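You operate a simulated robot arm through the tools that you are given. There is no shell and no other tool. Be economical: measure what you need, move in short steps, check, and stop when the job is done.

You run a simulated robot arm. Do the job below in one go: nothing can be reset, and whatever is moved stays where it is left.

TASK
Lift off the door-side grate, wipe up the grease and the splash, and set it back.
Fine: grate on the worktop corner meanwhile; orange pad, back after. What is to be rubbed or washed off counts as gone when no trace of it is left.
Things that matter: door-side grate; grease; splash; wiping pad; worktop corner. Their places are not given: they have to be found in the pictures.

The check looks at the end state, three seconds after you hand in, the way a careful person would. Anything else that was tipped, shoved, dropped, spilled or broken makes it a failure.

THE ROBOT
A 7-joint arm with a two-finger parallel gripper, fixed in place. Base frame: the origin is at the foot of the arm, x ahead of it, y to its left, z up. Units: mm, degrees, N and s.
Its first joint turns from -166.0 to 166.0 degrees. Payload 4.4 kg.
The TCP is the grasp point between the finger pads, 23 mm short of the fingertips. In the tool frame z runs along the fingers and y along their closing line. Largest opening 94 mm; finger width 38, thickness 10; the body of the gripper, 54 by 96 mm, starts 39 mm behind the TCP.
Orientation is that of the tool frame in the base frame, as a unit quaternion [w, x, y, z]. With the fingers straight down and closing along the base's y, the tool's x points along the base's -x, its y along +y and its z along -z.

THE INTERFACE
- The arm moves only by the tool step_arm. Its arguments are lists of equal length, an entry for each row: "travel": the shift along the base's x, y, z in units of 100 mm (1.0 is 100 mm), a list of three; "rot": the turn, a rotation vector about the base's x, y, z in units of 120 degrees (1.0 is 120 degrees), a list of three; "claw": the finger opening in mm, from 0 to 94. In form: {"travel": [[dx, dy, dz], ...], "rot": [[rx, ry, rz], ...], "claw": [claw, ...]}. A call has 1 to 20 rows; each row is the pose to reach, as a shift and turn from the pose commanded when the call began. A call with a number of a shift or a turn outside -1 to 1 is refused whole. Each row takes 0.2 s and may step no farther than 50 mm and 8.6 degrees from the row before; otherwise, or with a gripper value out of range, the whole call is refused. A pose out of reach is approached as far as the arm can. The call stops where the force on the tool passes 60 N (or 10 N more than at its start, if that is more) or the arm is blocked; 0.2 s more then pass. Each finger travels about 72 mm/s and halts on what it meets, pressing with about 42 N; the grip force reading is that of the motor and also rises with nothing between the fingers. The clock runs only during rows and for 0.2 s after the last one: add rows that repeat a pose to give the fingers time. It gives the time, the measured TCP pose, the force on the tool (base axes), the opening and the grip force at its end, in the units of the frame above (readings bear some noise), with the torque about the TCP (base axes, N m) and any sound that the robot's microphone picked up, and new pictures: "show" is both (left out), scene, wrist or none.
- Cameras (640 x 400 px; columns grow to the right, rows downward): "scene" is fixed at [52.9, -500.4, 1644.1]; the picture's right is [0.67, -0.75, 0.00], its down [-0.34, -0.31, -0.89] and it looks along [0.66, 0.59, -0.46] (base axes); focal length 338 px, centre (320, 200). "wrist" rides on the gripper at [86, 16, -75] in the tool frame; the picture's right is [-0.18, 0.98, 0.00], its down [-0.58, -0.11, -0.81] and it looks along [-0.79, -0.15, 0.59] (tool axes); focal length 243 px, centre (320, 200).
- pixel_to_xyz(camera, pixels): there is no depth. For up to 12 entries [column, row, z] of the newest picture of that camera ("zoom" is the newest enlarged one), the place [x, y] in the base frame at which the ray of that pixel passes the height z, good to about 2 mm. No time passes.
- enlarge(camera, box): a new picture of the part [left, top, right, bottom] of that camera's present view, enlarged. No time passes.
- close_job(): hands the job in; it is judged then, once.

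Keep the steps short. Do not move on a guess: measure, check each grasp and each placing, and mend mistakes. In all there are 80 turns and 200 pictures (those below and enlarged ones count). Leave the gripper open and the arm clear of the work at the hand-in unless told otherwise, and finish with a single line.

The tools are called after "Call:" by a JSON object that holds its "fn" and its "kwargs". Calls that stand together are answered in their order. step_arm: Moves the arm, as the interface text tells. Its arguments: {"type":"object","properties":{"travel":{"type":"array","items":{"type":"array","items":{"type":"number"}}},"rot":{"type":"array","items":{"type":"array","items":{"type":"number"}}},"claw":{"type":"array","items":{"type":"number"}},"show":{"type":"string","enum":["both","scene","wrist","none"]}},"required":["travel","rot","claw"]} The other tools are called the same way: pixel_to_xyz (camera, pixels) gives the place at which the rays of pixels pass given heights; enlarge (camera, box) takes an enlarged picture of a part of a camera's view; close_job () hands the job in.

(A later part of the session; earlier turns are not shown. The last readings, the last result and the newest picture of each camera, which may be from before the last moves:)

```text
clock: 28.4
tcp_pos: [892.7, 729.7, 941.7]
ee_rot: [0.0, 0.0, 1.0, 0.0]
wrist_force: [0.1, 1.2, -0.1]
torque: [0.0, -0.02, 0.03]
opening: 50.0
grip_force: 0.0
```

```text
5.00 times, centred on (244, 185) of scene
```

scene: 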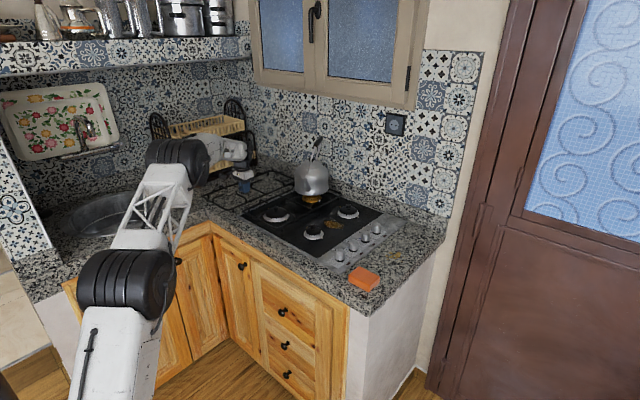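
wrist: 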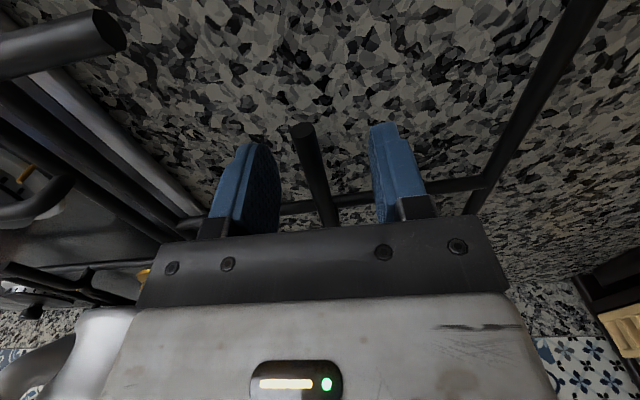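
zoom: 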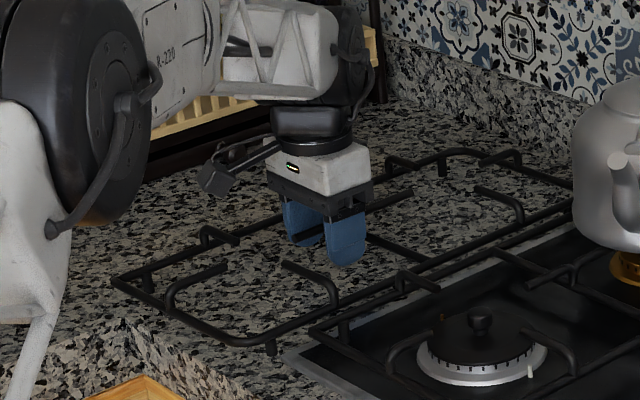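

Grate rests on the worktop corner. Raise and head back, across to the pad.

Call:
{"fn": "step_arm", "kwargs": {"travel": [[0, 0, 0.2], [0, 0, 0.5], [0, 0, 0.9], [-0.2, 0, 1.0]], "rot": [[0, 0, 0], [0, 0, 0], [0, 0, 0], [0, 0, 0]], "claw": [50, 50, 94, 94], "show": "none"}}

Call:
{"fn": "step_arm", "kwargs": {"travel": [[-0.2, -0.25, 0.3], [-0.5, -0.6, 0.5], [-0.7, -1.0, 0.5]], "rot": [[0, 0, 0], [0, 0, 0], [0, 0, 0]], "claw": [94, 94, 94], "show": "none"}}

Call:
{"fn": "step_arm", "kwargs": {"travel": [[-0.1, -0.4, 0], [-0.2, -0.8, 0], [-0.3, -1.0, 0]], "rot": [[0, 0, 0], [0, 0, 0], [0, 0, 0]], "claw": [94, 94, 94], "show": "none"}}

Call:
{"fn": "step_arm", "kwargs": {"travel": [[0, -0.4, 0], [0, -0.8, 0], [0, -1.0, 0]], "rot": [[0, 0, 0], [0, 0, 0], [0, 0, 0]], "claw": [94, 94, 94], "show": "none"}}

Call:
{"fn": "step_arm", "kwargs": {"travel": [[0, -0.4, 0], [0, -0.8, 0], [0, -1.0, 0]], "rot": [[0, 0, 0], [0, 0, 0], [0, 0, 0]], "claw": [94, 94, 94], "show": "none"}}

Call:
{"fn": "step_arm", "kwargs": {"travel": [[0, -0.4, 0], [0, -0.8, 0], [0, -1.0, 0]], "rot": [[0, 0, 0], [0, 0, 0], [0, 0, 0]], "claw": [94, 94, 94], "show": "none"}}

Call:
{"fn": "step_arm", "kwargs": {"travel": [[-0.1, -0.4, 0], [-0.2, -0.8, -0.1], [-0.4, -1.0, -0.3]], "rot": [[0, 0, 0], [0, 0, 0], [0, 0, 0]], "claw": [94, 94, 94], "show": "none"}}

Call:
{"fn": "step_arm", "kwargs": {"travel": [[-0.1, -0.4, 0], [-0.3, -0.8, -0.1], [-0.5, -1.0, -0.4], [-0.5, -1.0, -0.4]], "rot": [[0, 0, 0], [0, 0, 0], [0, 0, 0], [0, 0, 0]], "claw": [94, 94, 94, 94], "show": "both"}}

```text
clock: 29.4
tcp_pos: [874.0, 730.2, 1042.1]
ee_rot: [0.001, 0.0, 1.0, 0.0]
wrist_force: [0.1, -0.1, -0.4]
torque: [0.01, -0.01, 0.04]
opening: 94.1
grip_force: 0.1
```

```text
refused: row 2 steps farther than a row can; nothing moved
```

```text
clock: 30.2
tcp_pos: [840.5, 628.2, 1040.2]
ee_rot: [0.0, 0.0, 1.0, 0.0]
wrist_force: [0.4, -1.3, 0.2]
torque: [0.04, -0.01, -0.02]
opening: 94.0
grip_force: 0.0
```

```text
clock: 31.0
tcp_pos: [841.9, 525.2, 1041.3]
ee_rot: [0.0, 0.0, 1.0, 0.0]
wrist_force: [0.1, -0.1, 0.3]
torque: [0.0, 0.04, -0.01]
opening: 94.0
grip_force: 0.1
```

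```text
clock: 31.8
tcp_pos: [841.8, 426.1, 1043.7]
ee_rot: [0.0, -0.001, 1.0, 0.0]
wrist_force: [0.3, 0.3, -0.9]
torque: [0.01, 0.02, 0.03]
opening: 94.1
grip_force: 0.1
```

```text
clock: 32.6
tcp_pos: [842.4, 327.5, 1041.8]
ee_rot: [0.001, 0.0, 1.0, 0.0]
wrist_force: [0.2, 0.6, 1.1]
torque: [0.01, -0.03, 0.03]
opening: 94.2
grip_force: 0.0
```

```text
clock: 33.4
tcp_pos: [801.8, 230.7, 1009.7]
ee_rot: [0.0, 0.0, 1.0, 0.001]
wrist_force: [0.5, -0.7, -0.5]
torque: [0.01, 0.01, 0.0]
opening: 94.1
grip_force: 0.0
```

```text
clock: 34.4
tcp_pos: [751.5, 128.6, 969.6]
ee_rot: [0.0, 0.0, 1.0, 0.0]
wrist_force: [0.3, 0.2, 0.0]
torque: [-0.04, 0.0, -0.01]
opening: 93.9
grip_force: 0.0
```

scene: 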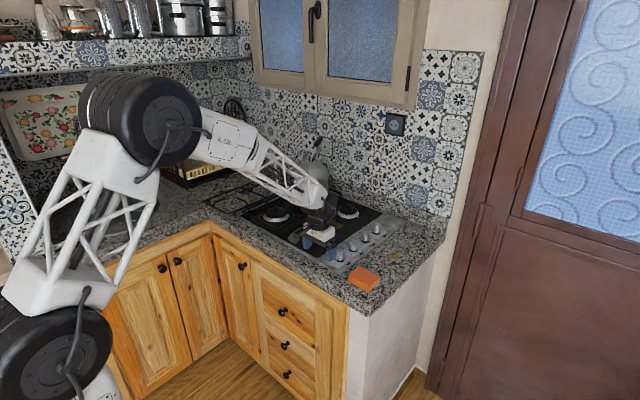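
wrist: 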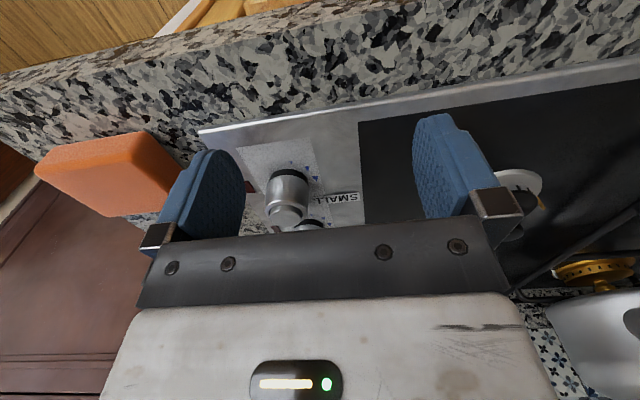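

A refused step left me lower than planned but clear. Raise, and move over the pad's near side to look.

Call:
{"fn": "step_arm", "kwargs": {"travel": [[0, 0, 0.4], [-0.1, -0.3, 0.7], [-0.3, -0.7, 0.8], [-0.5, -1.0, 0.8]], "rot": [[0, 0, 0], [0, 0, 0], [0, 0, 0], [0, 0, 0]], "claw": [94, 94, 94, 94], "show": "none"}}

Call:
{"fn": "step_arm", "kwargs": {"travel": [[0, -0.4, 0], [0, -0.7, 0], [0, -0.7, 0]], "rot": [[0, 0, 0], [0, 0, 0], [0, 0, 0]], "claw": [94, 94, 94], "show": "wrist"}}

Call:
{"fn": "enlarge", "kwargs": {"camera": "scene", "box": [335, 250, 399, 290]}}

```text
clock: 35.4
tcp_pos: [705.6, 26.8, 1047.6]
ee_rot: [0.0, 0.0, 1.0, 0.0]
wrist_force: [-0.4, -0.1, 0.1]
torque: [0.0, 0.0, -0.02]
opening: 94.1
grip_force: 0.1
```

```text
clock: 36.2
tcp_pos: [705.7, -39.4, 1048.1]
ee_rot: [-0.001, -0.001, 1.0, 0.0]
wrist_force: [-0.6, 0.2, -0.6]
torque: [0.02, 0.01, 0.0]
opening: 94.3
grip_force: 0.1
```

wrist: 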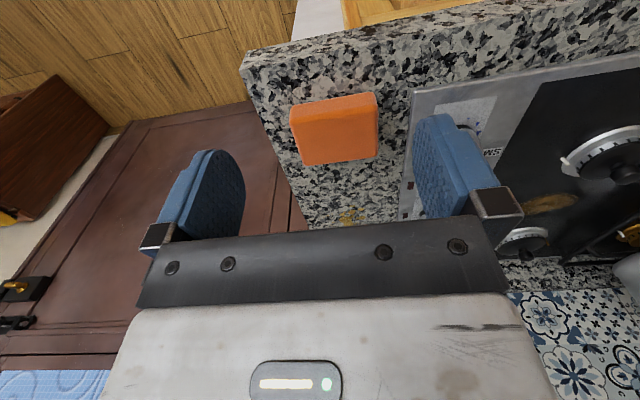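

```text
10.00 times, centred on (367, 270) of scene
```

zoom: 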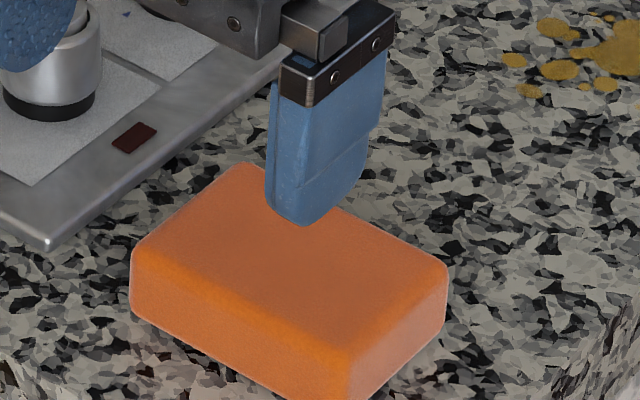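

Call:
{"fn": "enlarge", "kwargs": {"camera": "wrist", "box": [270, 70, 430, 170]}}

```text
4.00 times, centred on (350, 120) of wrist
```

zoom: 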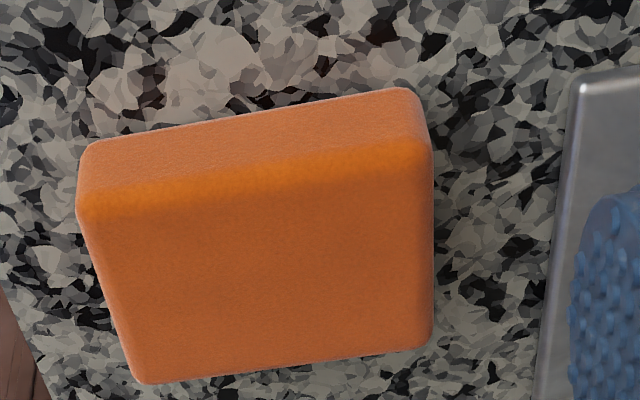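

Call:
{"fn": "pixel_to_xyz", "kwargs": {"camera": "zoom", "pixels": [[85, 145, 908], [415, 90, 908], [80, 212, 933], [432, 148, 933], [80, 212, 938], [432, 148, 938], [138, 383, 933], [432, 347, 933], [138, 383, 938], [432, 347, 938]]}}

```text
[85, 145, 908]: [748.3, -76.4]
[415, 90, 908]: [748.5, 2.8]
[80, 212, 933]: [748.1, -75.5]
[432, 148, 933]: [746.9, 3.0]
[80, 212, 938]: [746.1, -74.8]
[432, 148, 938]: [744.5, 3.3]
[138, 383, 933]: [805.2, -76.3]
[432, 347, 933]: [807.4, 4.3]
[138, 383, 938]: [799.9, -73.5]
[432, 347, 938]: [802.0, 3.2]
```

Pad: x 748–806, y −76…+3, top ≈933, centre (777,−37). Move above it to TCP z≈972 and check alignment.

Call:
{"fn": "step_arm", "kwargs": {"travel": [[0.35, 0.01, 0], [0.71, 0.02, 0], [0.71, 0.02, -0.4], [0.71, 0.02, -0.76], [0.71, 0.02, -0.76]], "rot": [[0, 0, 0], [0, 0, 0], [0, 0, 0], [0, 0, 0], [0, 0, 0]], "claw": [94, 94, 94, 94, 94], "show": "wrist"}}

Call:
{"fn": "enlarge", "kwargs": {"camera": "scene", "box": [325, 235, 405, 285]}}

```text
clock: 37.4
tcp_pos: [772.8, -39.1, 974.6]
ee_rot: [0.0, 0.0, 1.0, 0.0]
wrist_force: [-0.3, 0.6, -0.3]
torque: [0.03, 0.02, 0.01]
opening: 93.9
grip_force: 0.0
```

wrist: 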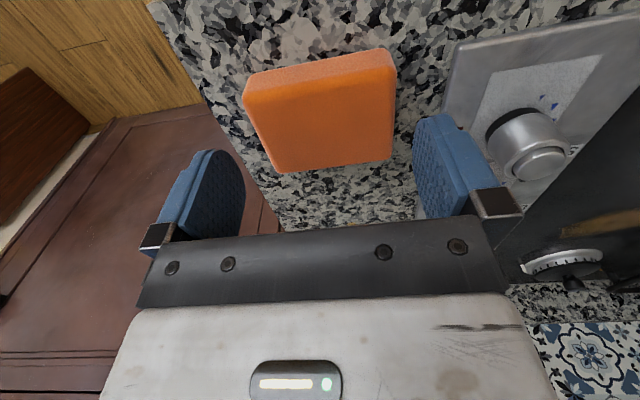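

```text
8.00 times, centred on (365, 260) of scene
```

zoom: 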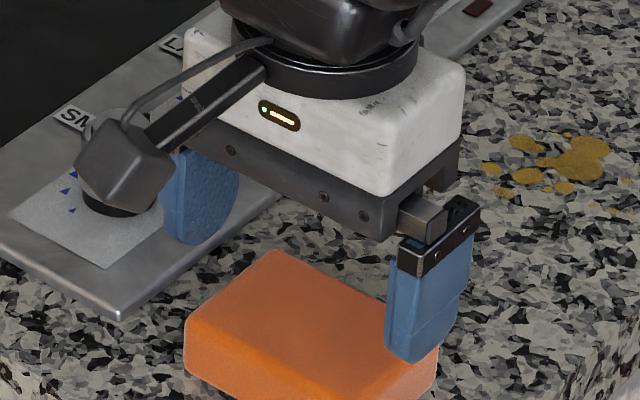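

Call:
{"fn": "pixel_to_xyz", "kwargs": {"camera": "wrist", "pixels": [[246, 102, 933], [396, 72, 933], [277, 171, 933], [391, 158, 933], [205, 150, 951], [415, 116, 951]]}}

```text
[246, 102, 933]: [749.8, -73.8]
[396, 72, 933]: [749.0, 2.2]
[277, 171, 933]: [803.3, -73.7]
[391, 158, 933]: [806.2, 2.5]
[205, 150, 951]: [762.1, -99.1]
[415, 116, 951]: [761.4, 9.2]
```

Pad centre y≈−36: shift +2.5 mm in y, +2 mm in x, and descend to z≈936.

Call:
{"fn": "step_arm", "kwargs": {"travel": [[0.02, 0.025, 0], [0.02, 0.025, -0.15], [0.02, 0.025, -0.28], [0.02, 0.025, -0.36], [0.02, 0.025, -0.36]], "rot": [[0, 0, 0], [0, 0, 0], [0, 0, 0], [0, 0, 0], [0, 0, 0]], "claw": [94, 94, 94, 94, 94], "show": "wrist"}}

Call:
{"fn": "enlarge", "kwargs": {"camera": "scene", "box": [325, 245, 405, 295]}}

```text
clock: 38.6
tcp_pos: [776.9, -36.0, 939.3]
ee_rot: [0.001, 0.0, 1.0, 0.0]
wrist_force: [-0.4, -0.4, -0.9]
torque: [-0.03, -0.02, -0.04]
opening: 94.4
grip_force: 0.0
```

wrist: 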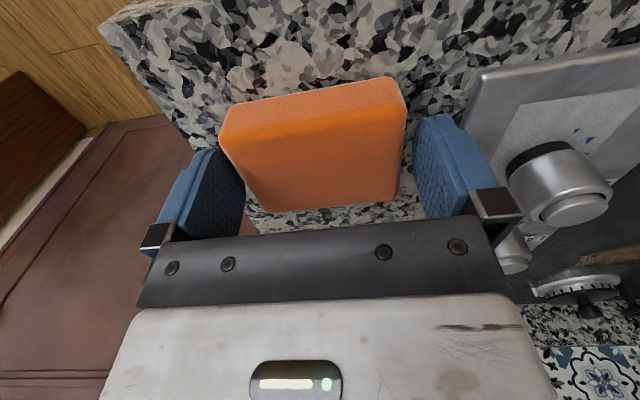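

```text
8.00 times, centred on (365, 270) of scene
```

zoom: 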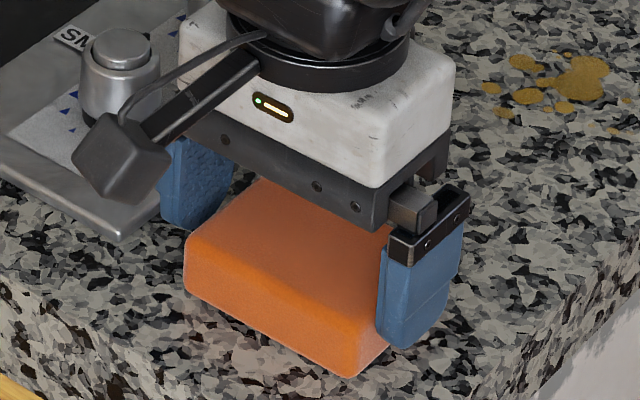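

Pad lies between the fingers. Lower 2 mm and close.

Call:
{"fn": "step_arm", "kwargs": {"travel": [[0, 0, -0.02], [0, 0, -0.02], [0, 0, -0.02], [0, 0, -0.02], [0, 0, -0.02]], "rot": [[0, 0, 0], [0, 0, 0], [0, 0, 0], [0, 0, 0], [0, 0, 0]], "claw": [94, 75, 60, 60, 60], "show": "none"}}

Call:
{"fn": "step_arm", "kwargs": {"travel": [[0, 0, 0.1], [0, 0, 0.25], [0, 0, 0.4], [0, 0, 0.4]], "rot": [[0, 0, 0], [0, 0, 0], [0, 0, 0], [0, 0, 0]], "claw": [60, 60, 60, 60], "show": "wrist"}}

Call:
{"fn": "enlarge", "kwargs": {"camera": "scene", "box": [325, 245, 405, 295]}}

```text
clock: 39.8
tcp_pos: [776.0, -36.0, 937.2]
ee_rot: [0.0, 0.0, 1.0, 0.0]
wrist_force: [0.0, 0.2, -0.5]
torque: [0.01, -0.03, 0.01]
opening: 83.7
grip_force: 42.2
```

```text
clock: 40.8
tcp_pos: [776.3, -35.8, 977.2]
ee_rot: [0.0, 0.0, 1.0, -0.001]
wrist_force: [-0.2, 0.4, -0.1]
torque: [0.0, 0.0, 0.03]
opening: 83.6
grip_force: 41.8
```

wrist: 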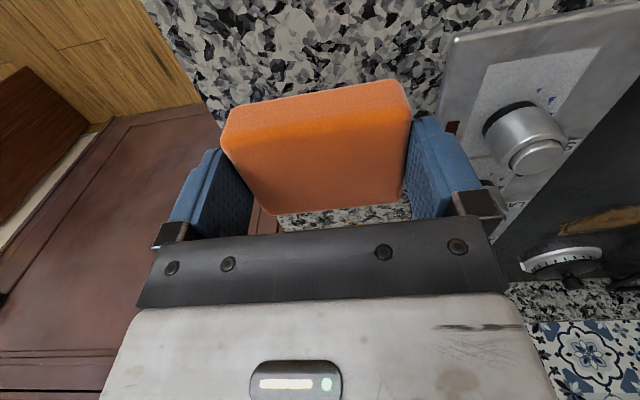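

```text
8.00 times, centred on (365, 270) of scene
```

zoom: 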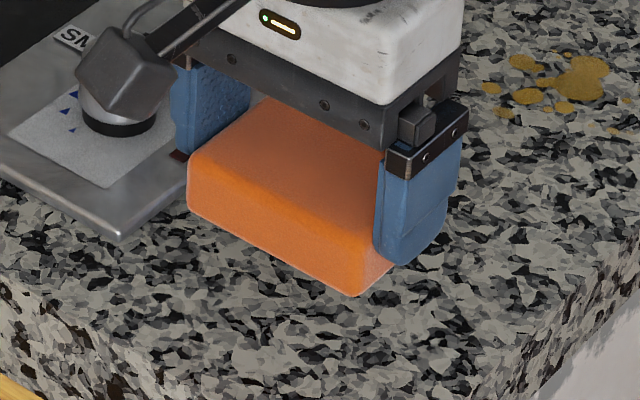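

Pad held firmly. Measure the splash more precisely before wiping.

Call:
{"fn": "enlarge", "kwargs": {"camera": "scene", "box": [370, 240, 418, 270]}}

Call:
{"fn": "step_arm", "kwargs": {"travel": [[0.4, 0, 0], [0.8, 0, 0], [1.0, 0, 0]], "rot": [[0, 0, 0], [0, 0, 0], [0, 0, 0]], "claw": [60, 60, 60], "show": "wrist"}}

```text
13.33 times, centred on (394, 255) of scene
```

zoom: 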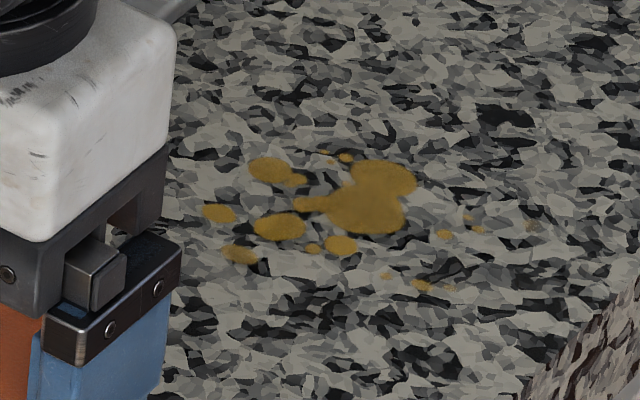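

```text
clock: 41.6
tcp_pos: [876.1, -38.4, 976.9]
ee_rot: [-0.001, 0.0, 1.0, 0.0]
wrist_force: [-0.9, -0.2, 0.4]
torque: [-0.01, -0.04, 0.01]
opening: 83.8
grip_force: 41.9
```

wrist: 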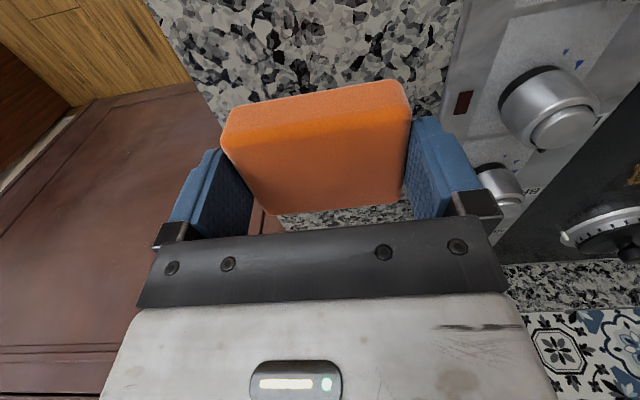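

Call:
{"fn": "pixel_to_xyz", "kwargs": {"camera": "zoom", "pixels": [[203, 213, 908], [225, 252, 908], [260, 160, 908], [345, 155, 908], [412, 180, 908], [380, 230, 908], [480, 225, 908], [532, 225, 908], [422, 287, 908], [387, 276, 908], [452, 288, 908]]}}

```text
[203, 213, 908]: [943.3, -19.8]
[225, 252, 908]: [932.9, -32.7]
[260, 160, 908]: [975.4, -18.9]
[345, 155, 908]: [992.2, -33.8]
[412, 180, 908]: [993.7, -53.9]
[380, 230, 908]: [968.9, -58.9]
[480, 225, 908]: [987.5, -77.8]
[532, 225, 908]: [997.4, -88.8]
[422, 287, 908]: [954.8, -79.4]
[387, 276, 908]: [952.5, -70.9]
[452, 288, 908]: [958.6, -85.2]
```

Splash spans x≈930–1000, y≈−90…−17. Move over it and lower to light contact.

Call:
{"fn": "step_arm", "kwargs": {"travel": [[0.4, -0.1, 0], [0.8, -0.16, 0], [0.8, -0.16, -0.2], [0.8, -0.16, -0.36], [0.8, -0.16, -0.41], [0.8, -0.16, -0.41]], "rot": [[0, 0, 0], [0, 0, 0], [0, 0, 0], [0, 0, 0], [0, 0, 0], [0, 0, 0]], "claw": [60, 60, 60, 60, 60, 60], "show": "none"}}

```text
clock: 43.0
tcp_pos: [956.7, -50.1, 936.7]
ee_rot: [0.002, 0.0, 1.0, 0.0]
wrist_force: [-4.5, 3.9, 23.6]
torque: [0.15, 0.3, 0.01]
opening: 83.7
grip_force: 42.3
```

Contact at 24 N. Wipe with overlapping strokes.

Call:
{"fn": "step_arm", "kwargs": {"travel": [[-0.12, 0, 0], [-0.12, -0.12, 0], [0.05, -0.12, 0], [0.2, -0.12, 0], [0.38, -0.12, 0], [0.38, 0.05, 0], [0.2, 0.05, 0], [0, 0.05, 0], [-0.12, 0.05, 0], [0.05, -0.05, 0], [0.2, -0.05, 0], [0.38, -0.05, 0], [0.38, -0.12, 0], [0.2, -0.12, 0], [0, -0.12, 0], [-0.12, -0.05, 0], [0.1, 0.05, 0], [0.3, 0.05, 0], [0.3, -0.1, 0], [0.1, -0.03, 0]], "rot": [[0, 0, 0], [0, 0, 0], [0, 0, 0], [0, 0, 0], [0, 0, 0], [0, 0, 0], [0, 0, 0], [0, 0, 0], [0, 0, 0], [0, 0, 0], [0, 0, 0], [0, 0, 0], [0, 0, 0], [0, 0, 0], [0, 0, 0], [0, 0, 0], [0, 0, 0], [0, 0, 0], [0, 0, 0], [0, 0, 0]], "claw": [60, 60, 60, 60, 60, 60, 60, 60, 60, 60, 60, 60, 60, 60, 60, 60, 60, 60, 60, 60], "show": "none"}}

Call:
{"fn": "step_arm", "kwargs": {"travel": [[0, 0, 0.2], [-0.3, 0, 0.4], [-0.7, 0, 0.4], [-1.0, 0, 0.4], [-1.0, 0, 0.4]], "rot": [[0, 0, 0], [0, 0, 0], [0, 0, 0], [0, 0, 0], [0, 0, 0]], "claw": [60, 60, 60, 60, 60], "show": "wrist"}}

Call:
{"fn": "enlarge", "kwargs": {"camera": "scene", "box": [370, 235, 434, 275]}}

```text
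clock: 47.2
tcp_pos: [965.8, -52.4, 936.9]
ee_rot: [0.001, 0.0, 1.0, 0.0]
wrist_force: [13.6, -6.0, 26.7]
torque: [-0.17, -0.38, 0.01]
opening: 83.6
grip_force: 41.9
```

```text
clock: 48.4
tcp_pos: [861.4, -55.1, 974.4]
ee_rot: [0.001, 0.0, 1.0, 0.0]
wrist_force: [-0.3, 0.6, 0.0]
torque: [0.0, 0.01, 0.01]
opening: 83.6
grip_force: 41.8
```

wrist: 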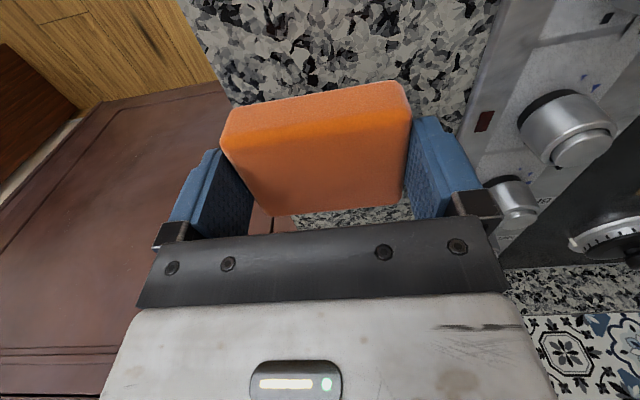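

```text
10.00 times, centred on (402, 255) of scene
```

zoom: 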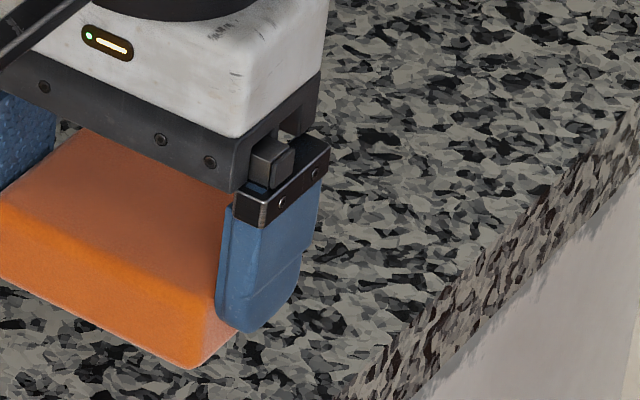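

Visible part of the splash is gone. Now carry the pad over to the grease, raised over the knobs.

Call:
{"fn": "step_arm", "kwargs": {"travel": [[0, 0, 0.4], [0, 0.25, 0.6], [0.2, 0.65, 0.6], [0.4, 1.0, 0.6]], "rot": [[0, 0, 0], [0, 0, 0], [0, 0, 0], [0, 0, 0]], "claw": [60, 60, 60, 60], "show": "scene"}}

Call:
{"fn": "enlarge", "kwargs": {"camera": "scene", "box": [360, 230, 440, 280]}}

Call:
{"fn": "step_arm", "kwargs": {"travel": [[0.1, 0.4, 0], [0.2, 0.8, 0], [0.3, 1.0, 0]], "rot": [[0, 0, 0], [0, 0, 0], [0, 0, 0]], "claw": [60, 60, 60], "show": "both"}}

Call:
{"fn": "enlarge", "kwargs": {"camera": "scene", "box": [280, 185, 376, 245]}}

```text
clock: 49.4
tcp_pos: [902.4, 47.0, 1035.1]
ee_rot: [-0.001, 0.0, 1.0, 0.0]
wrist_force: [-0.2, 0.3, -0.5]
torque: [-0.01, 0.01, 0.0]
opening: 83.6
grip_force: 42.5
```

scene: 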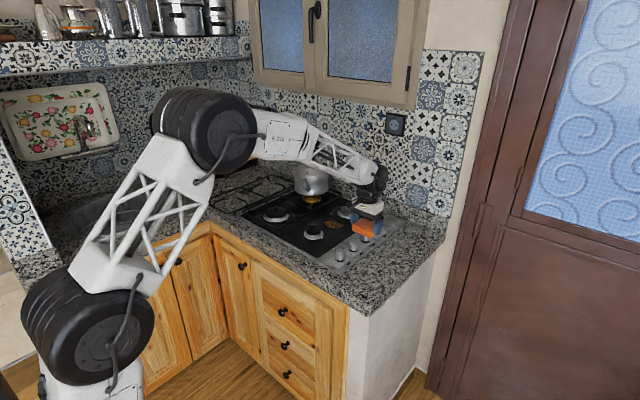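

```text
8.00 times, centred on (400, 255) of scene
```

zoom: 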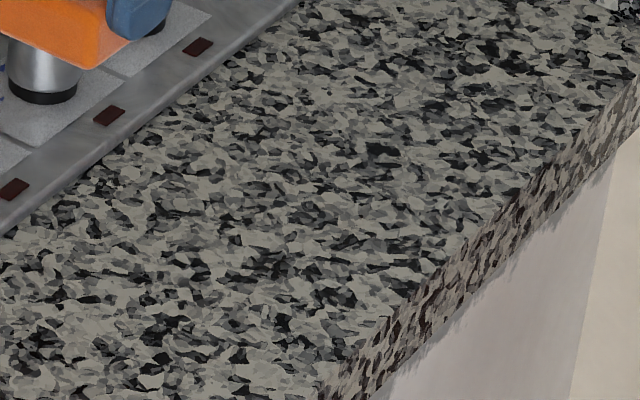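

```text
clock: 50.2
tcp_pos: [933.2, 144.9, 1032.1]
ee_rot: [0.0, 0.0, 1.0, 0.001]
wrist_force: [0.8, 0.3, 0.0]
torque: [0.01, 0.03, -0.02]
opening: 83.7
grip_force: 41.6
```

scene: 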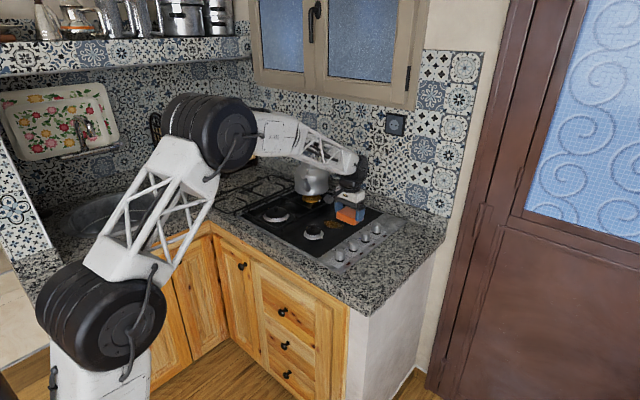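
wrist: 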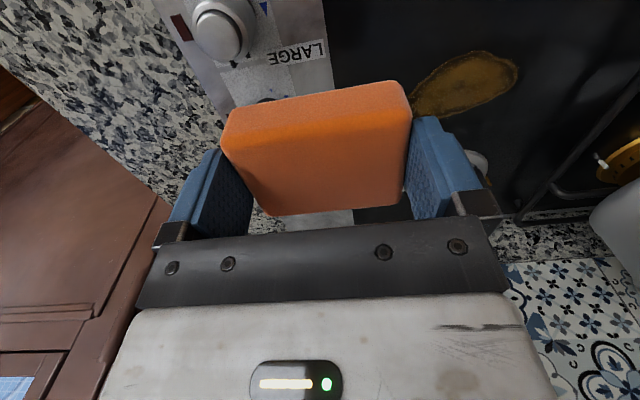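

```text
6.67 times, centred on (328, 215) of scene
```

zoom: 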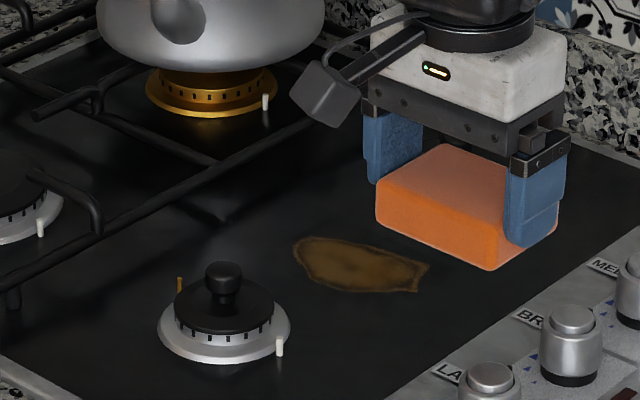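

Splash is fully gone. Measure the uncovered grease and burner rims.

Call:
{"fn": "pixel_to_xyz", "kwargs": {"camera": "zoom", "pixels": [[292, 247, 906], [325, 236, 906], [430, 263, 906], [417, 293, 906], [330, 285, 906], [291, 322, 910], [280, 345, 910], [235, 285, 910], [159, 325, 910], [222, 263, 950]]}}

Call:
{"fn": "pixel_to_xyz", "kwargs": {"camera": "wrist", "pixels": [[475, 51, 906], [517, 70, 906], [425, 117, 906], [412, 112, 906], [500, 98, 906], [425, 75, 906]]}}

```text
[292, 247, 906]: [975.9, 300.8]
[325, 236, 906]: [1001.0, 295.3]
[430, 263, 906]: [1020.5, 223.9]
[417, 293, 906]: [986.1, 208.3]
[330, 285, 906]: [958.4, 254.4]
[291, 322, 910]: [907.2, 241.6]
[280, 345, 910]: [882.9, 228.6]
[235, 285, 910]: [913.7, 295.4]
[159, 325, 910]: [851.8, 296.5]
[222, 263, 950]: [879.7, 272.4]
```

```text
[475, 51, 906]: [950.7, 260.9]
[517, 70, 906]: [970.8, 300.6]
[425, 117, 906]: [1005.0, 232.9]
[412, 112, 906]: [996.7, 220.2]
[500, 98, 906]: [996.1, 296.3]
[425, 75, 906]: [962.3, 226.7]
```

Call:
{"fn": "pixel_to_xyz", "kwargs": {"camera": "scene", "pixels": [[348.5, 205, 950], [337.5, 213.5, 910], [348.5, 218.7, 910], [341.5, 217, 910]]}}

Call:
{"fn": "step_arm", "kwargs": {"travel": [[0.15, 0.4, 0], [0.3, 0.8, 0], [0.45, 1.0, 0], [0.45, 1.0, 0]], "rot": [[0, 0, 0], [0, 0, 0], [0, 0, 0], [0, 0, 0]], "claw": [60, 60, 60, 60], "show": "none"}}

```text
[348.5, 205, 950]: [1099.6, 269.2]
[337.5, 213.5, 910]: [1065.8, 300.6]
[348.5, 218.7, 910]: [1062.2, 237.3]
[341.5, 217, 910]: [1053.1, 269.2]
```

```text
clock: 51.2
tcp_pos: [978.3, 244.0, 1032.6]
ee_rot: [0.0, 0.0, 1.0, 0.0]
wrist_force: [0.6, 0.8, -0.4]
torque: [-0.02, 0.01, 0.01]
opening: 83.8
grip_force: 42.0
```

Rear burner rim starts at x≈1050, front one ends ≈925: good room. Lower over the grease.

Call:
{"fn": "step_arm", "kwargs": {"travel": [[0.02, 0.1, -0.3], [0.02, 0.1, -0.6], [0.02, 0.1, -0.85], [0.02, 0.1, -0.92], [0.02, 0.1, -0.95], [0.02, 0.1, -0.95]], "rot": [[0, 0, 0], [0, 0, 0], [0, 0, 0], [0, 0, 0], [0, 0, 0], [0, 0, 0]], "claw": [60, 60, 60, 60, 60, 60], "show": "none"}}

Call:
{"fn": "step_arm", "kwargs": {"travel": [[0, 0, -0.01], [0, 0, -0.02], [0, 0, -0.02]], "rot": [[0, 0, 0], [0, 0, 0], [0, 0, 0]], "claw": [60, 60, 60], "show": "wrist"}}

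```text
clock: 52.6
tcp_pos: [982.3, 256.0, 944.0]
ee_rot: [0.002, -0.001, 1.0, 0.0]
wrist_force: [-2.7, 0.2, 28.1]
torque: [-0.15, 0.35, 0.01]
opening: 83.2
grip_force: 42.3
```

```text
clock: 53.2
tcp_pos: [984.5, 256.7, 943.8]
ee_rot: [0.003, -0.001, 1.0, 0.001]
wrist_force: [-0.4, 1.0, 5.5]
torque: [-0.04, 0.17, -0.01]
opening: 83.8
grip_force: 42.4
stopped in row 3: the force on the tool passed its limit at 62 N (the readings are from after the stop); the commanded pose is now the measured one
```

wrist: 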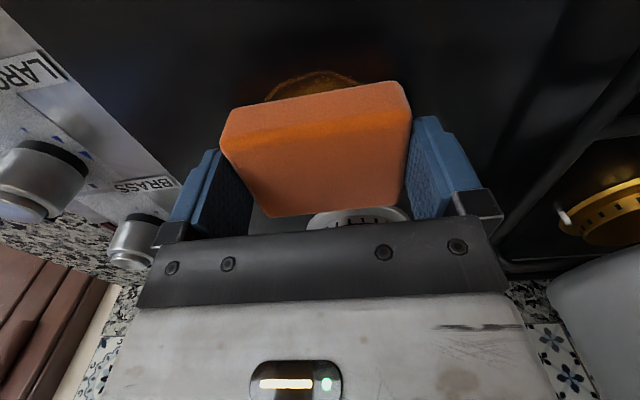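

Tray surface is at about z≈915; contact now 5.5 N. Wipe in strokes with slightly more pressure.

Call:
{"fn": "step_arm", "kwargs": {"travel": [[0, 0, -0.006], [-0.15, 0, -0.006], [-0.28, 0, -0.006], [-0.28, -0.18, -0.006], [-0.1, -0.18, -0.006], [0.1, -0.18, -0.006], [0.2, -0.18, -0.006], [0.2, 0.0, -0.006], [0.2, 0.14, -0.006], [0, 0.14, -0.006], [-0.2, 0.14, -0.006], [-0.28, 0.14, -0.006], [-0.28, -0.02, -0.006], [-0.1, -0.02, -0.006], [0.1, -0.02, -0.006], [0.2, -0.1, -0.006], [0, -0.1, -0.006], [-0.2, -0.1, -0.006], [-0.2, 0.08, -0.006], [0, 0, -0.006]], "rot": [[0, 0, 0], [0, 0, 0], [0, 0, 0], [0, 0, 0], [0, 0, 0], [0, 0, 0], [0, 0, 0], [0, 0, 0], [0, 0, 0], [0, 0, 0], [0, 0, 0], [0, 0, 0], [0, 0, 0], [0, 0, 0], [0, 0, 0], [0, 0, 0], [0, 0, 0], [0, 0, 0], [0, 0, 0], [0, 0, 0]], "claw": [60, 60, 60, 60, 60, 60, 60, 60, 60, 60, 60, 60, 60, 60, 60, 60, 60, 60, 60, 60], "show": "none"}}

Call:
{"fn": "step_arm", "kwargs": {"travel": [[0, 0, 0.2], [0, 0, 0.5], [0, -0.3, 0.8], [-0.1, -0.7, 0.9], [-0.2, -1.0, 0.9]], "rot": [[0, 0, 0], [0, 0, 0], [0, 0, 0], [0, 0, 0], [0, 0, 0]], "claw": [60, 60, 60, 60, 60], "show": "wrist"}}

Call:
{"fn": "enlarge", "kwargs": {"camera": "scene", "box": [280, 185, 376, 245]}}

```text
clock: 57.4
tcp_pos: [985.4, 259.4, 942.0]
ee_rot: [0.002, -0.001, 1.0, 0.002]
wrist_force: [-16.8, 7.2, 37.9]
torque: [0.04, 0.42, -0.05]
opening: 83.6
grip_force: 41.5
```

```text
clock: 58.6
tcp_pos: [963.1, 157.2, 1029.9]
ee_rot: [0.003, -0.001, 1.0, 0.001]
wrist_force: [-0.2, 0.5, -0.1]
torque: [0.02, 0.0, 0.0]
opening: 83.4
grip_force: 42.1
```

wrist: 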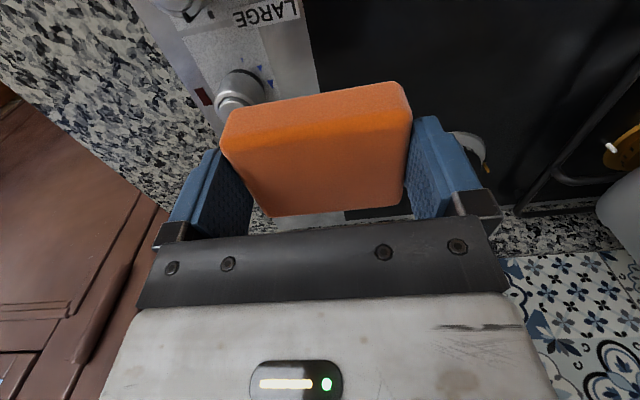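

```text
6.67 times, centred on (328, 215) of scene
```

zoom: 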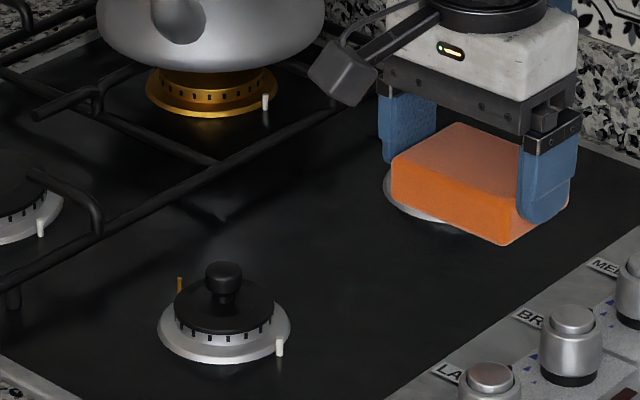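

Grease looks gone. Return the pad to its place (TCP 777, −36).

Call:
{"fn": "step_arm", "kwargs": {"travel": [[-0.3, -0.3, 0], [-0.6, -0.6, 0], [-0.9, -0.9, 0]], "rot": [[0, 0.003, 0], [0, 0.003, 0], [0, 0.003, 0]], "claw": [60, 60, 60], "show": "none"}}

Call:
{"fn": "step_arm", "kwargs": {"travel": [[-0.3, -0.3, 0], [-0.6, -0.6, 0], [-0.95, -0.9, -0.1], [-0.95, -1.0, -0.3], [-0.95, -1.0, -0.3]], "rot": [[0, 0, 0], [0, 0, 0], [0, 0, 0], [0, 0, 0], [0, 0, 0]], "claw": [60, 60, 60, 60, 60], "show": "scene"}}

Call:
{"fn": "enlarge", "kwargs": {"camera": "scene", "box": [290, 190, 386, 250]}}

```text
clock: 59.4
tcp_pos: [873.0, 67.0, 1030.7]
ee_rot: [-0.001, 0.0, 1.0, 0.001]
wrist_force: [0.1, -0.6, -0.4]
torque: [-0.01, 0.01, 0.02]
opening: 83.6
grip_force: 42.2
```

```text
clock: 60.6
tcp_pos: [779.1, -31.9, 1000.6]
ee_rot: [-0.001, 0.0, 1.0, 0.001]
wrist_force: [0.0, -0.2, -0.1]
torque: [0.03, 0.01, 0.02]
opening: 83.6
grip_force: 41.8
```

scene: 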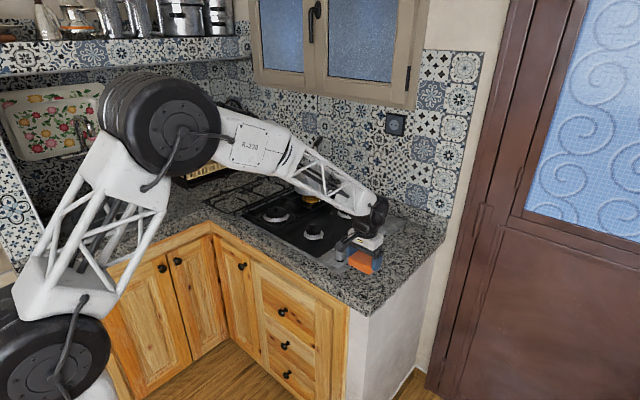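

```text
6.67 times, centred on (338, 220) of scene
```

zoom: 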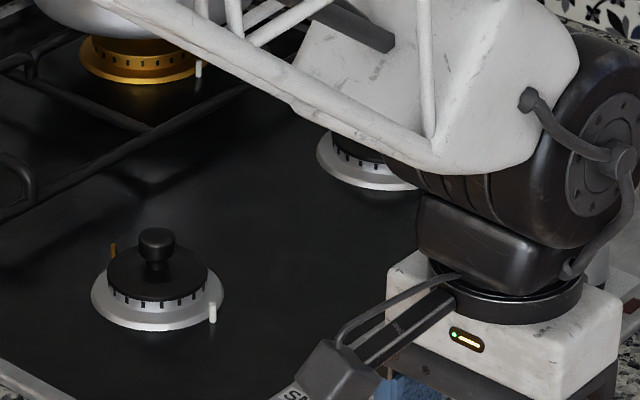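

Tray is clean. Lower the pad onto its spot.

Call:
{"fn": "step_arm", "kwargs": {"travel": [[-0.02, -0.04, -0.3], [-0.02, -0.04, -0.5], [-0.02, -0.04, -0.6], [-0.02, -0.04, -0.63], [-0.02, -0.04, -0.63]], "rot": [[0, 0, 0], [0, 0, 0], [0, 0, 0], [0, 0, 0], [0, 0, 0]], "claw": [60, 60, 60, 60, 60], "show": "none"}}

```text
clock: 61.8
tcp_pos: [776.0, -38.6, 937.0]
ee_rot: [-0.001, 0.0, 1.0, 0.002]
wrist_force: [-0.8, -0.1, -0.4]
torque: [0.02, 0.02, -0.03]
opening: 83.9
grip_force: 41.9
```

Call:
{"fn": "step_arm", "kwargs": {"travel": [[0, 0.015, -0.01], [0, 0.015, -0.015], [0, 0.015, -0.015]], "rot": [[0, 0, 0], [0, 0, 0], [0, 0, 0]], "claw": [60, 60, 60], "show": "none"}}

Call:
{"fn": "step_arm", "kwargs": {"travel": [[0, 0, 0], [0, 0, 0], [0, 0, 0]], "rot": [[0, 0, 0], [0, 0, 0], [0, 0, 0]], "claw": [94, 94, 94], "show": "wrist"}}

```text
clock: 62.6
tcp_pos: [776.0, -36.2, 937.8]
ee_rot: [0.0, 0.0, 1.0, 0.001]
wrist_force: [0.0, 0.2, -0.9]
torque: [0.0, 0.0, 0.03]
opening: 83.6
grip_force: 41.9
```

```text
clock: 63.4
tcp_pos: [775.5, -37.1, 937.2]
ee_rot: [-0.001, 0.0, 1.0, 0.0]
wrist_force: [0.4, 0.7, 0.6]
torque: [-0.03, 0.01, -0.03]
opening: 94.2
grip_force: 0.0
```

wrist: 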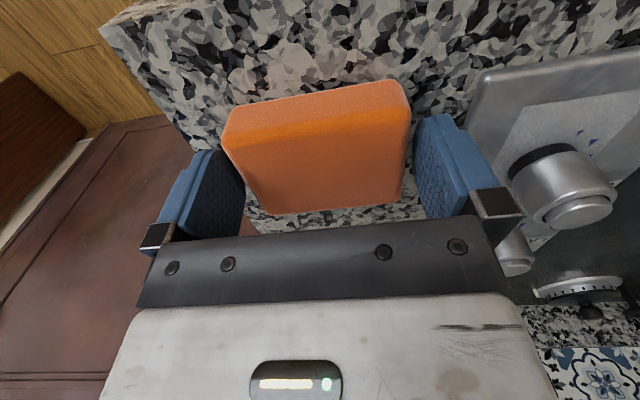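

Pad released in place. Raise and travel back to the parked grate.

Call:
{"fn": "step_arm", "kwargs": {"travel": [[0, 0, 0.2], [0, 0, 0.5], [0, 0, 0.8], [0, 0, 1.0]], "rot": [[0, 0, 0], [0, 0, 0], [0, 0, 0], [0, 0, 0]], "claw": [94, 94, 94, 94], "show": "scene"}}

Call:
{"fn": "step_arm", "kwargs": {"travel": [[0, 0.4, 0], [0, 0.8, 0.1], [0, 1.0, 0.2]], "rot": [[0, 0, 0], [0, 0, 0], [0, 0, 0]], "claw": [94, 94, 94], "show": "none"}}

Call:
{"fn": "step_arm", "kwargs": {"travel": [[0, 0.4, 0], [0, 0.8, 0], [0, 1.0, 0]], "rot": [[0, 0, 0], [0, 0, 0], [0, 0, 0]], "claw": [94, 94, 94], "show": "wrist"}}

Call:
{"fn": "step_arm", "kwargs": {"travel": [[0, 0.4, 0], [0, 0.8, 0], [0, 1.0, 0]], "rot": [[0, 0, 0], [0, 0, 0], [0, 0, 0]], "claw": [94, 94, 94], "show": "none"}}

Call:
{"fn": "step_arm", "kwargs": {"travel": [[0, 0.4, 0], [0, 0.8, 0], [0, 1.0, 0]], "rot": [[0, 0, 0], [0, 0, 0], [0, 0, 0]], "claw": [94, 94, 94], "show": "none"}}

Call:
{"fn": "step_arm", "kwargs": {"travel": [[0, 0.4, 0], [0, 0.8, 0], [0, 1.0, 0]], "rot": [[0, 0, 0], [0, 0, 0], [0, 0, 0]], "claw": [94, 94, 94], "show": "none"}}

Call:
{"fn": "step_arm", "kwargs": {"travel": [[0, 0.4, 0], [0, 0.8, 0], [0, 1.0, 0]], "rot": [[0, 0, 0], [0, 0, 0], [0, 0, 0]], "claw": [94, 94, 94], "show": "none"}}

Call:
{"fn": "step_arm", "kwargs": {"travel": [[0.1, 0.4, 0], [0.2, 0.8, 0], [0.5, 1.0, 0], [0.7, 1.0, 0], [0.7, 1.0, 0]], "rot": [[0, 0, 0], [0, 0, 0], [0, 0, 0], [0, 0, 0], [0, 0, 0]], "claw": [94, 94, 94, 94, 94], "show": "both"}}

```text
clock: 64.4
tcp_pos: [777.0, -37.0, 1038.2]
ee_rot: [-0.001, 0.0, 1.0, 0.002]
wrist_force: [-0.3, 0.5, -0.4]
torque: [-0.04, 0.01, -0.01]
opening: 94.0
grip_force: 0.1
```

scene: 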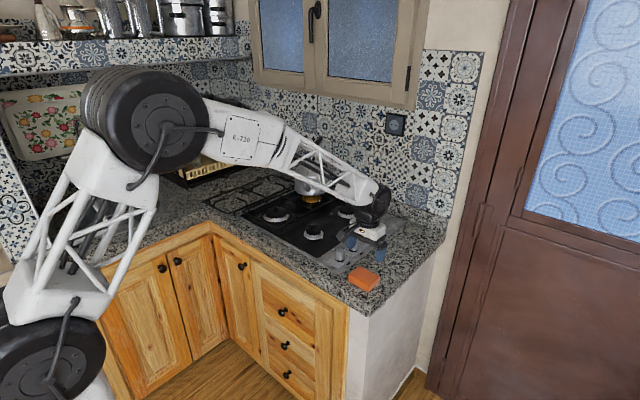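

```text
clock: 65.2
tcp_pos: [778.0, 63.2, 1056.7]
ee_rot: [-0.002, 0.0, 1.0, 0.001]
wrist_force: [-0.5, -0.4, -0.9]
torque: [0.0, -0.01, -0.02]
opening: 93.8
grip_force: 0.0
```

```text
clock: 66.0
tcp_pos: [779.9, 162.2, 1056.5]
ee_rot: [0.0, 0.001, 1.0, 0.001]
wrist_force: [0.1, 0.5, -0.3]
torque: [0.02, -0.01, -0.02]
opening: 93.8
grip_force: 0.0
```

wrist: 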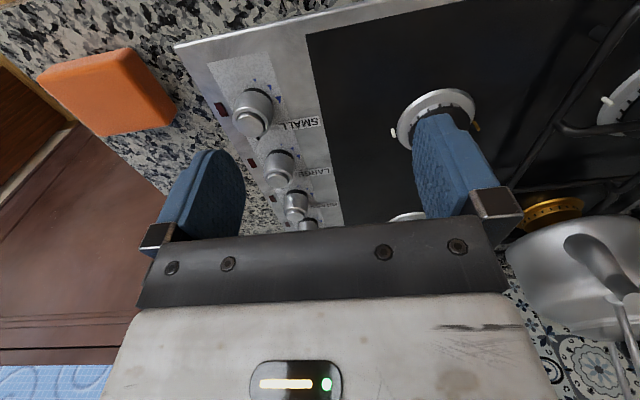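

```text
clock: 66.8
tcp_pos: [780.4, 262.4, 1055.3]
ee_rot: [0.0, -0.001, 1.0, 0.0]
wrist_force: [-0.3, 0.6, 0.1]
torque: [-0.03, 0.01, 0.01]
opening: 94.0
grip_force: 0.1
```

```text
clock: 67.6
tcp_pos: [776.9, 362.1, 1057.7]
ee_rot: [-0.001, 0.0, 1.0, 0.001]
wrist_force: [-0.3, 0.2, -0.2]
torque: [-0.01, -0.04, 0.0]
opening: 93.9
grip_force: 0.0
```

```text
clock: 68.4
tcp_pos: [778.0, 463.9, 1057.2]
ee_rot: [0.0, 0.001, 1.0, 0.001]
wrist_force: [0.1, -1.7, 0.2]
torque: [0.0, -0.02, 0.02]
opening: 94.0
grip_force: 0.2
```

```text
clock: 69.2
tcp_pos: [775.9, 564.4, 1058.2]
ee_rot: [-0.001, -0.001, 1.0, 0.0]
wrist_force: [-1.2, 0.5, -0.1]
torque: [-0.01, 0.01, -0.01]
opening: 94.2
grip_force: 0.0
```

```text
clock: 70.4
tcp_pos: [846.0, 664.1, 1057.3]
ee_rot: [0.0, 0.0, 1.0, 0.001]
wrist_force: [0.3, -0.1, -0.4]
torque: [0.04, 0.02, 0.01]
opening: 94.0
grip_force: 0.0
```

scene: 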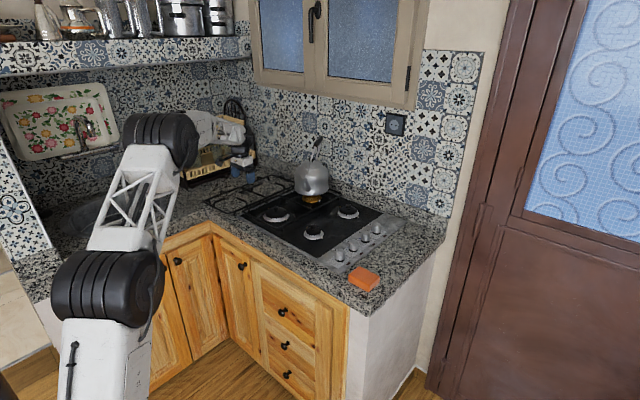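
wrist: 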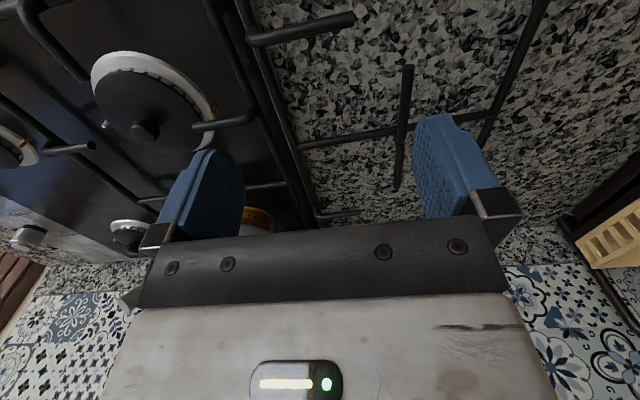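

Clean counter and tray confirmed. Go to the previous release pose (892, 730), stop above the bar.

Call:
{"fn": "step_arm", "kwargs": {"travel": [[0.2, 0.35, 0], [0.46, 0.66, 0], [0.46, 0.66, -0.3], [0.46, 0.66, -0.6], [0.46, 0.66, -0.6]], "rot": [[0, 0, 0], [0, 0, 0], [0, 0, 0], [0, 0, 0], [0, 0, 0]], "claw": [80, 60, 50, 50, 50], "show": "wrist"}}

```text
clock: 71.6
tcp_pos: [892.1, 726.4, 997.1]
ee_rot: [-0.001, 0.0, 1.0, 0.001]
wrist_force: [0.0, 0.4, 0.1]
torque: [-0.01, 0.0, -0.02]
opening: 50.0
grip_force: 0.1
```

wrist: 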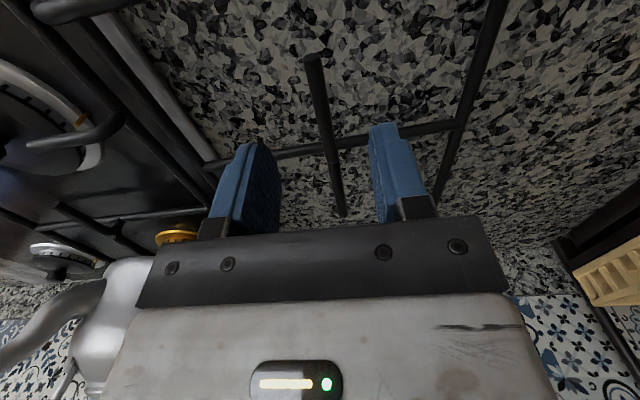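

Call:
{"fn": "pixel_to_xyz", "kwargs": {"camera": "wrist", "pixels": [[313, 56, 944], [332, 143, 944], [343, 215, 944]]}}

```text
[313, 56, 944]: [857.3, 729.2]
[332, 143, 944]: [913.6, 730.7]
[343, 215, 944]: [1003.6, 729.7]
```

Bar at y≈730, tip x≈857 — unchanged relation. Descend and grip.

Call:
{"fn": "step_arm", "kwargs": {"travel": [[0, 0.03, -0.3], [0, 0.03, -0.5], [0, 0.03, -0.55], [0, 0.03, -0.55], [0, 0.03, -0.55], [0, 0.03, -0.55], [0, 0.03, -0.55], [0, 0.03, -0.55]], "rot": [[0, 0, 0], [0, 0, 0], [0, 0, 0], [0, 0, 0], [0, 0, 0], [0, 0, 0], [0, 0, 0], [0, 0, 0]], "claw": [50, 50, 50, 30, 0, 0, 0, 0], "show": "none"}}

Call:
{"fn": "step_arm", "kwargs": {"travel": [[0, 0, 0.05], [0, 0, 0.1], [0, 0, 0.25], [0, 0, 0.4], [0, 0, 0.4]], "rot": [[0, 0, 0], [0, 0, 0], [0, 0, 0], [0, 0, 0], [0, 0, 0]], "claw": [0, 0, 0, 0, 0], "show": "wrist"}}

Call:
{"fn": "enlarge", "kwargs": {"camera": "scene", "box": [180, 140, 324, 230]}}

```text
clock: 73.4
tcp_pos: [893.4, 731.4, 942.6]
ee_rot: [-0.001, -0.001, 1.0, 0.001]
wrist_force: [2.9, -5.7, 0.0]
torque: [-0.53, -0.01, -0.24]
opening: 9.2
grip_force: 41.8
```

```text
clock: 74.6
tcp_pos: [894.5, 733.0, 984.7]
ee_rot: [-0.001, 0.0, 1.0, 0.001]
wrist_force: [-0.3, 0.3, -8.9]
torque: [0.04, 0.35, 0.0]
opening: 9.0
grip_force: 42.0
```

wrist: 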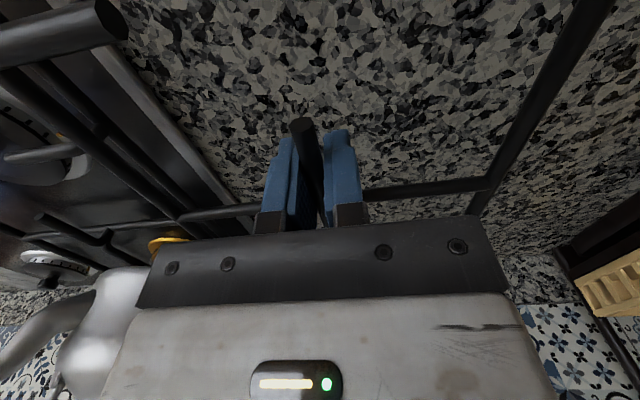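

```text
4.44 times, centred on (252, 185) of scene
```

zoom: 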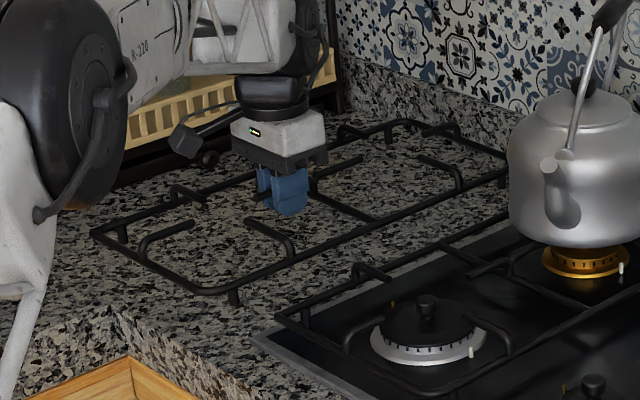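

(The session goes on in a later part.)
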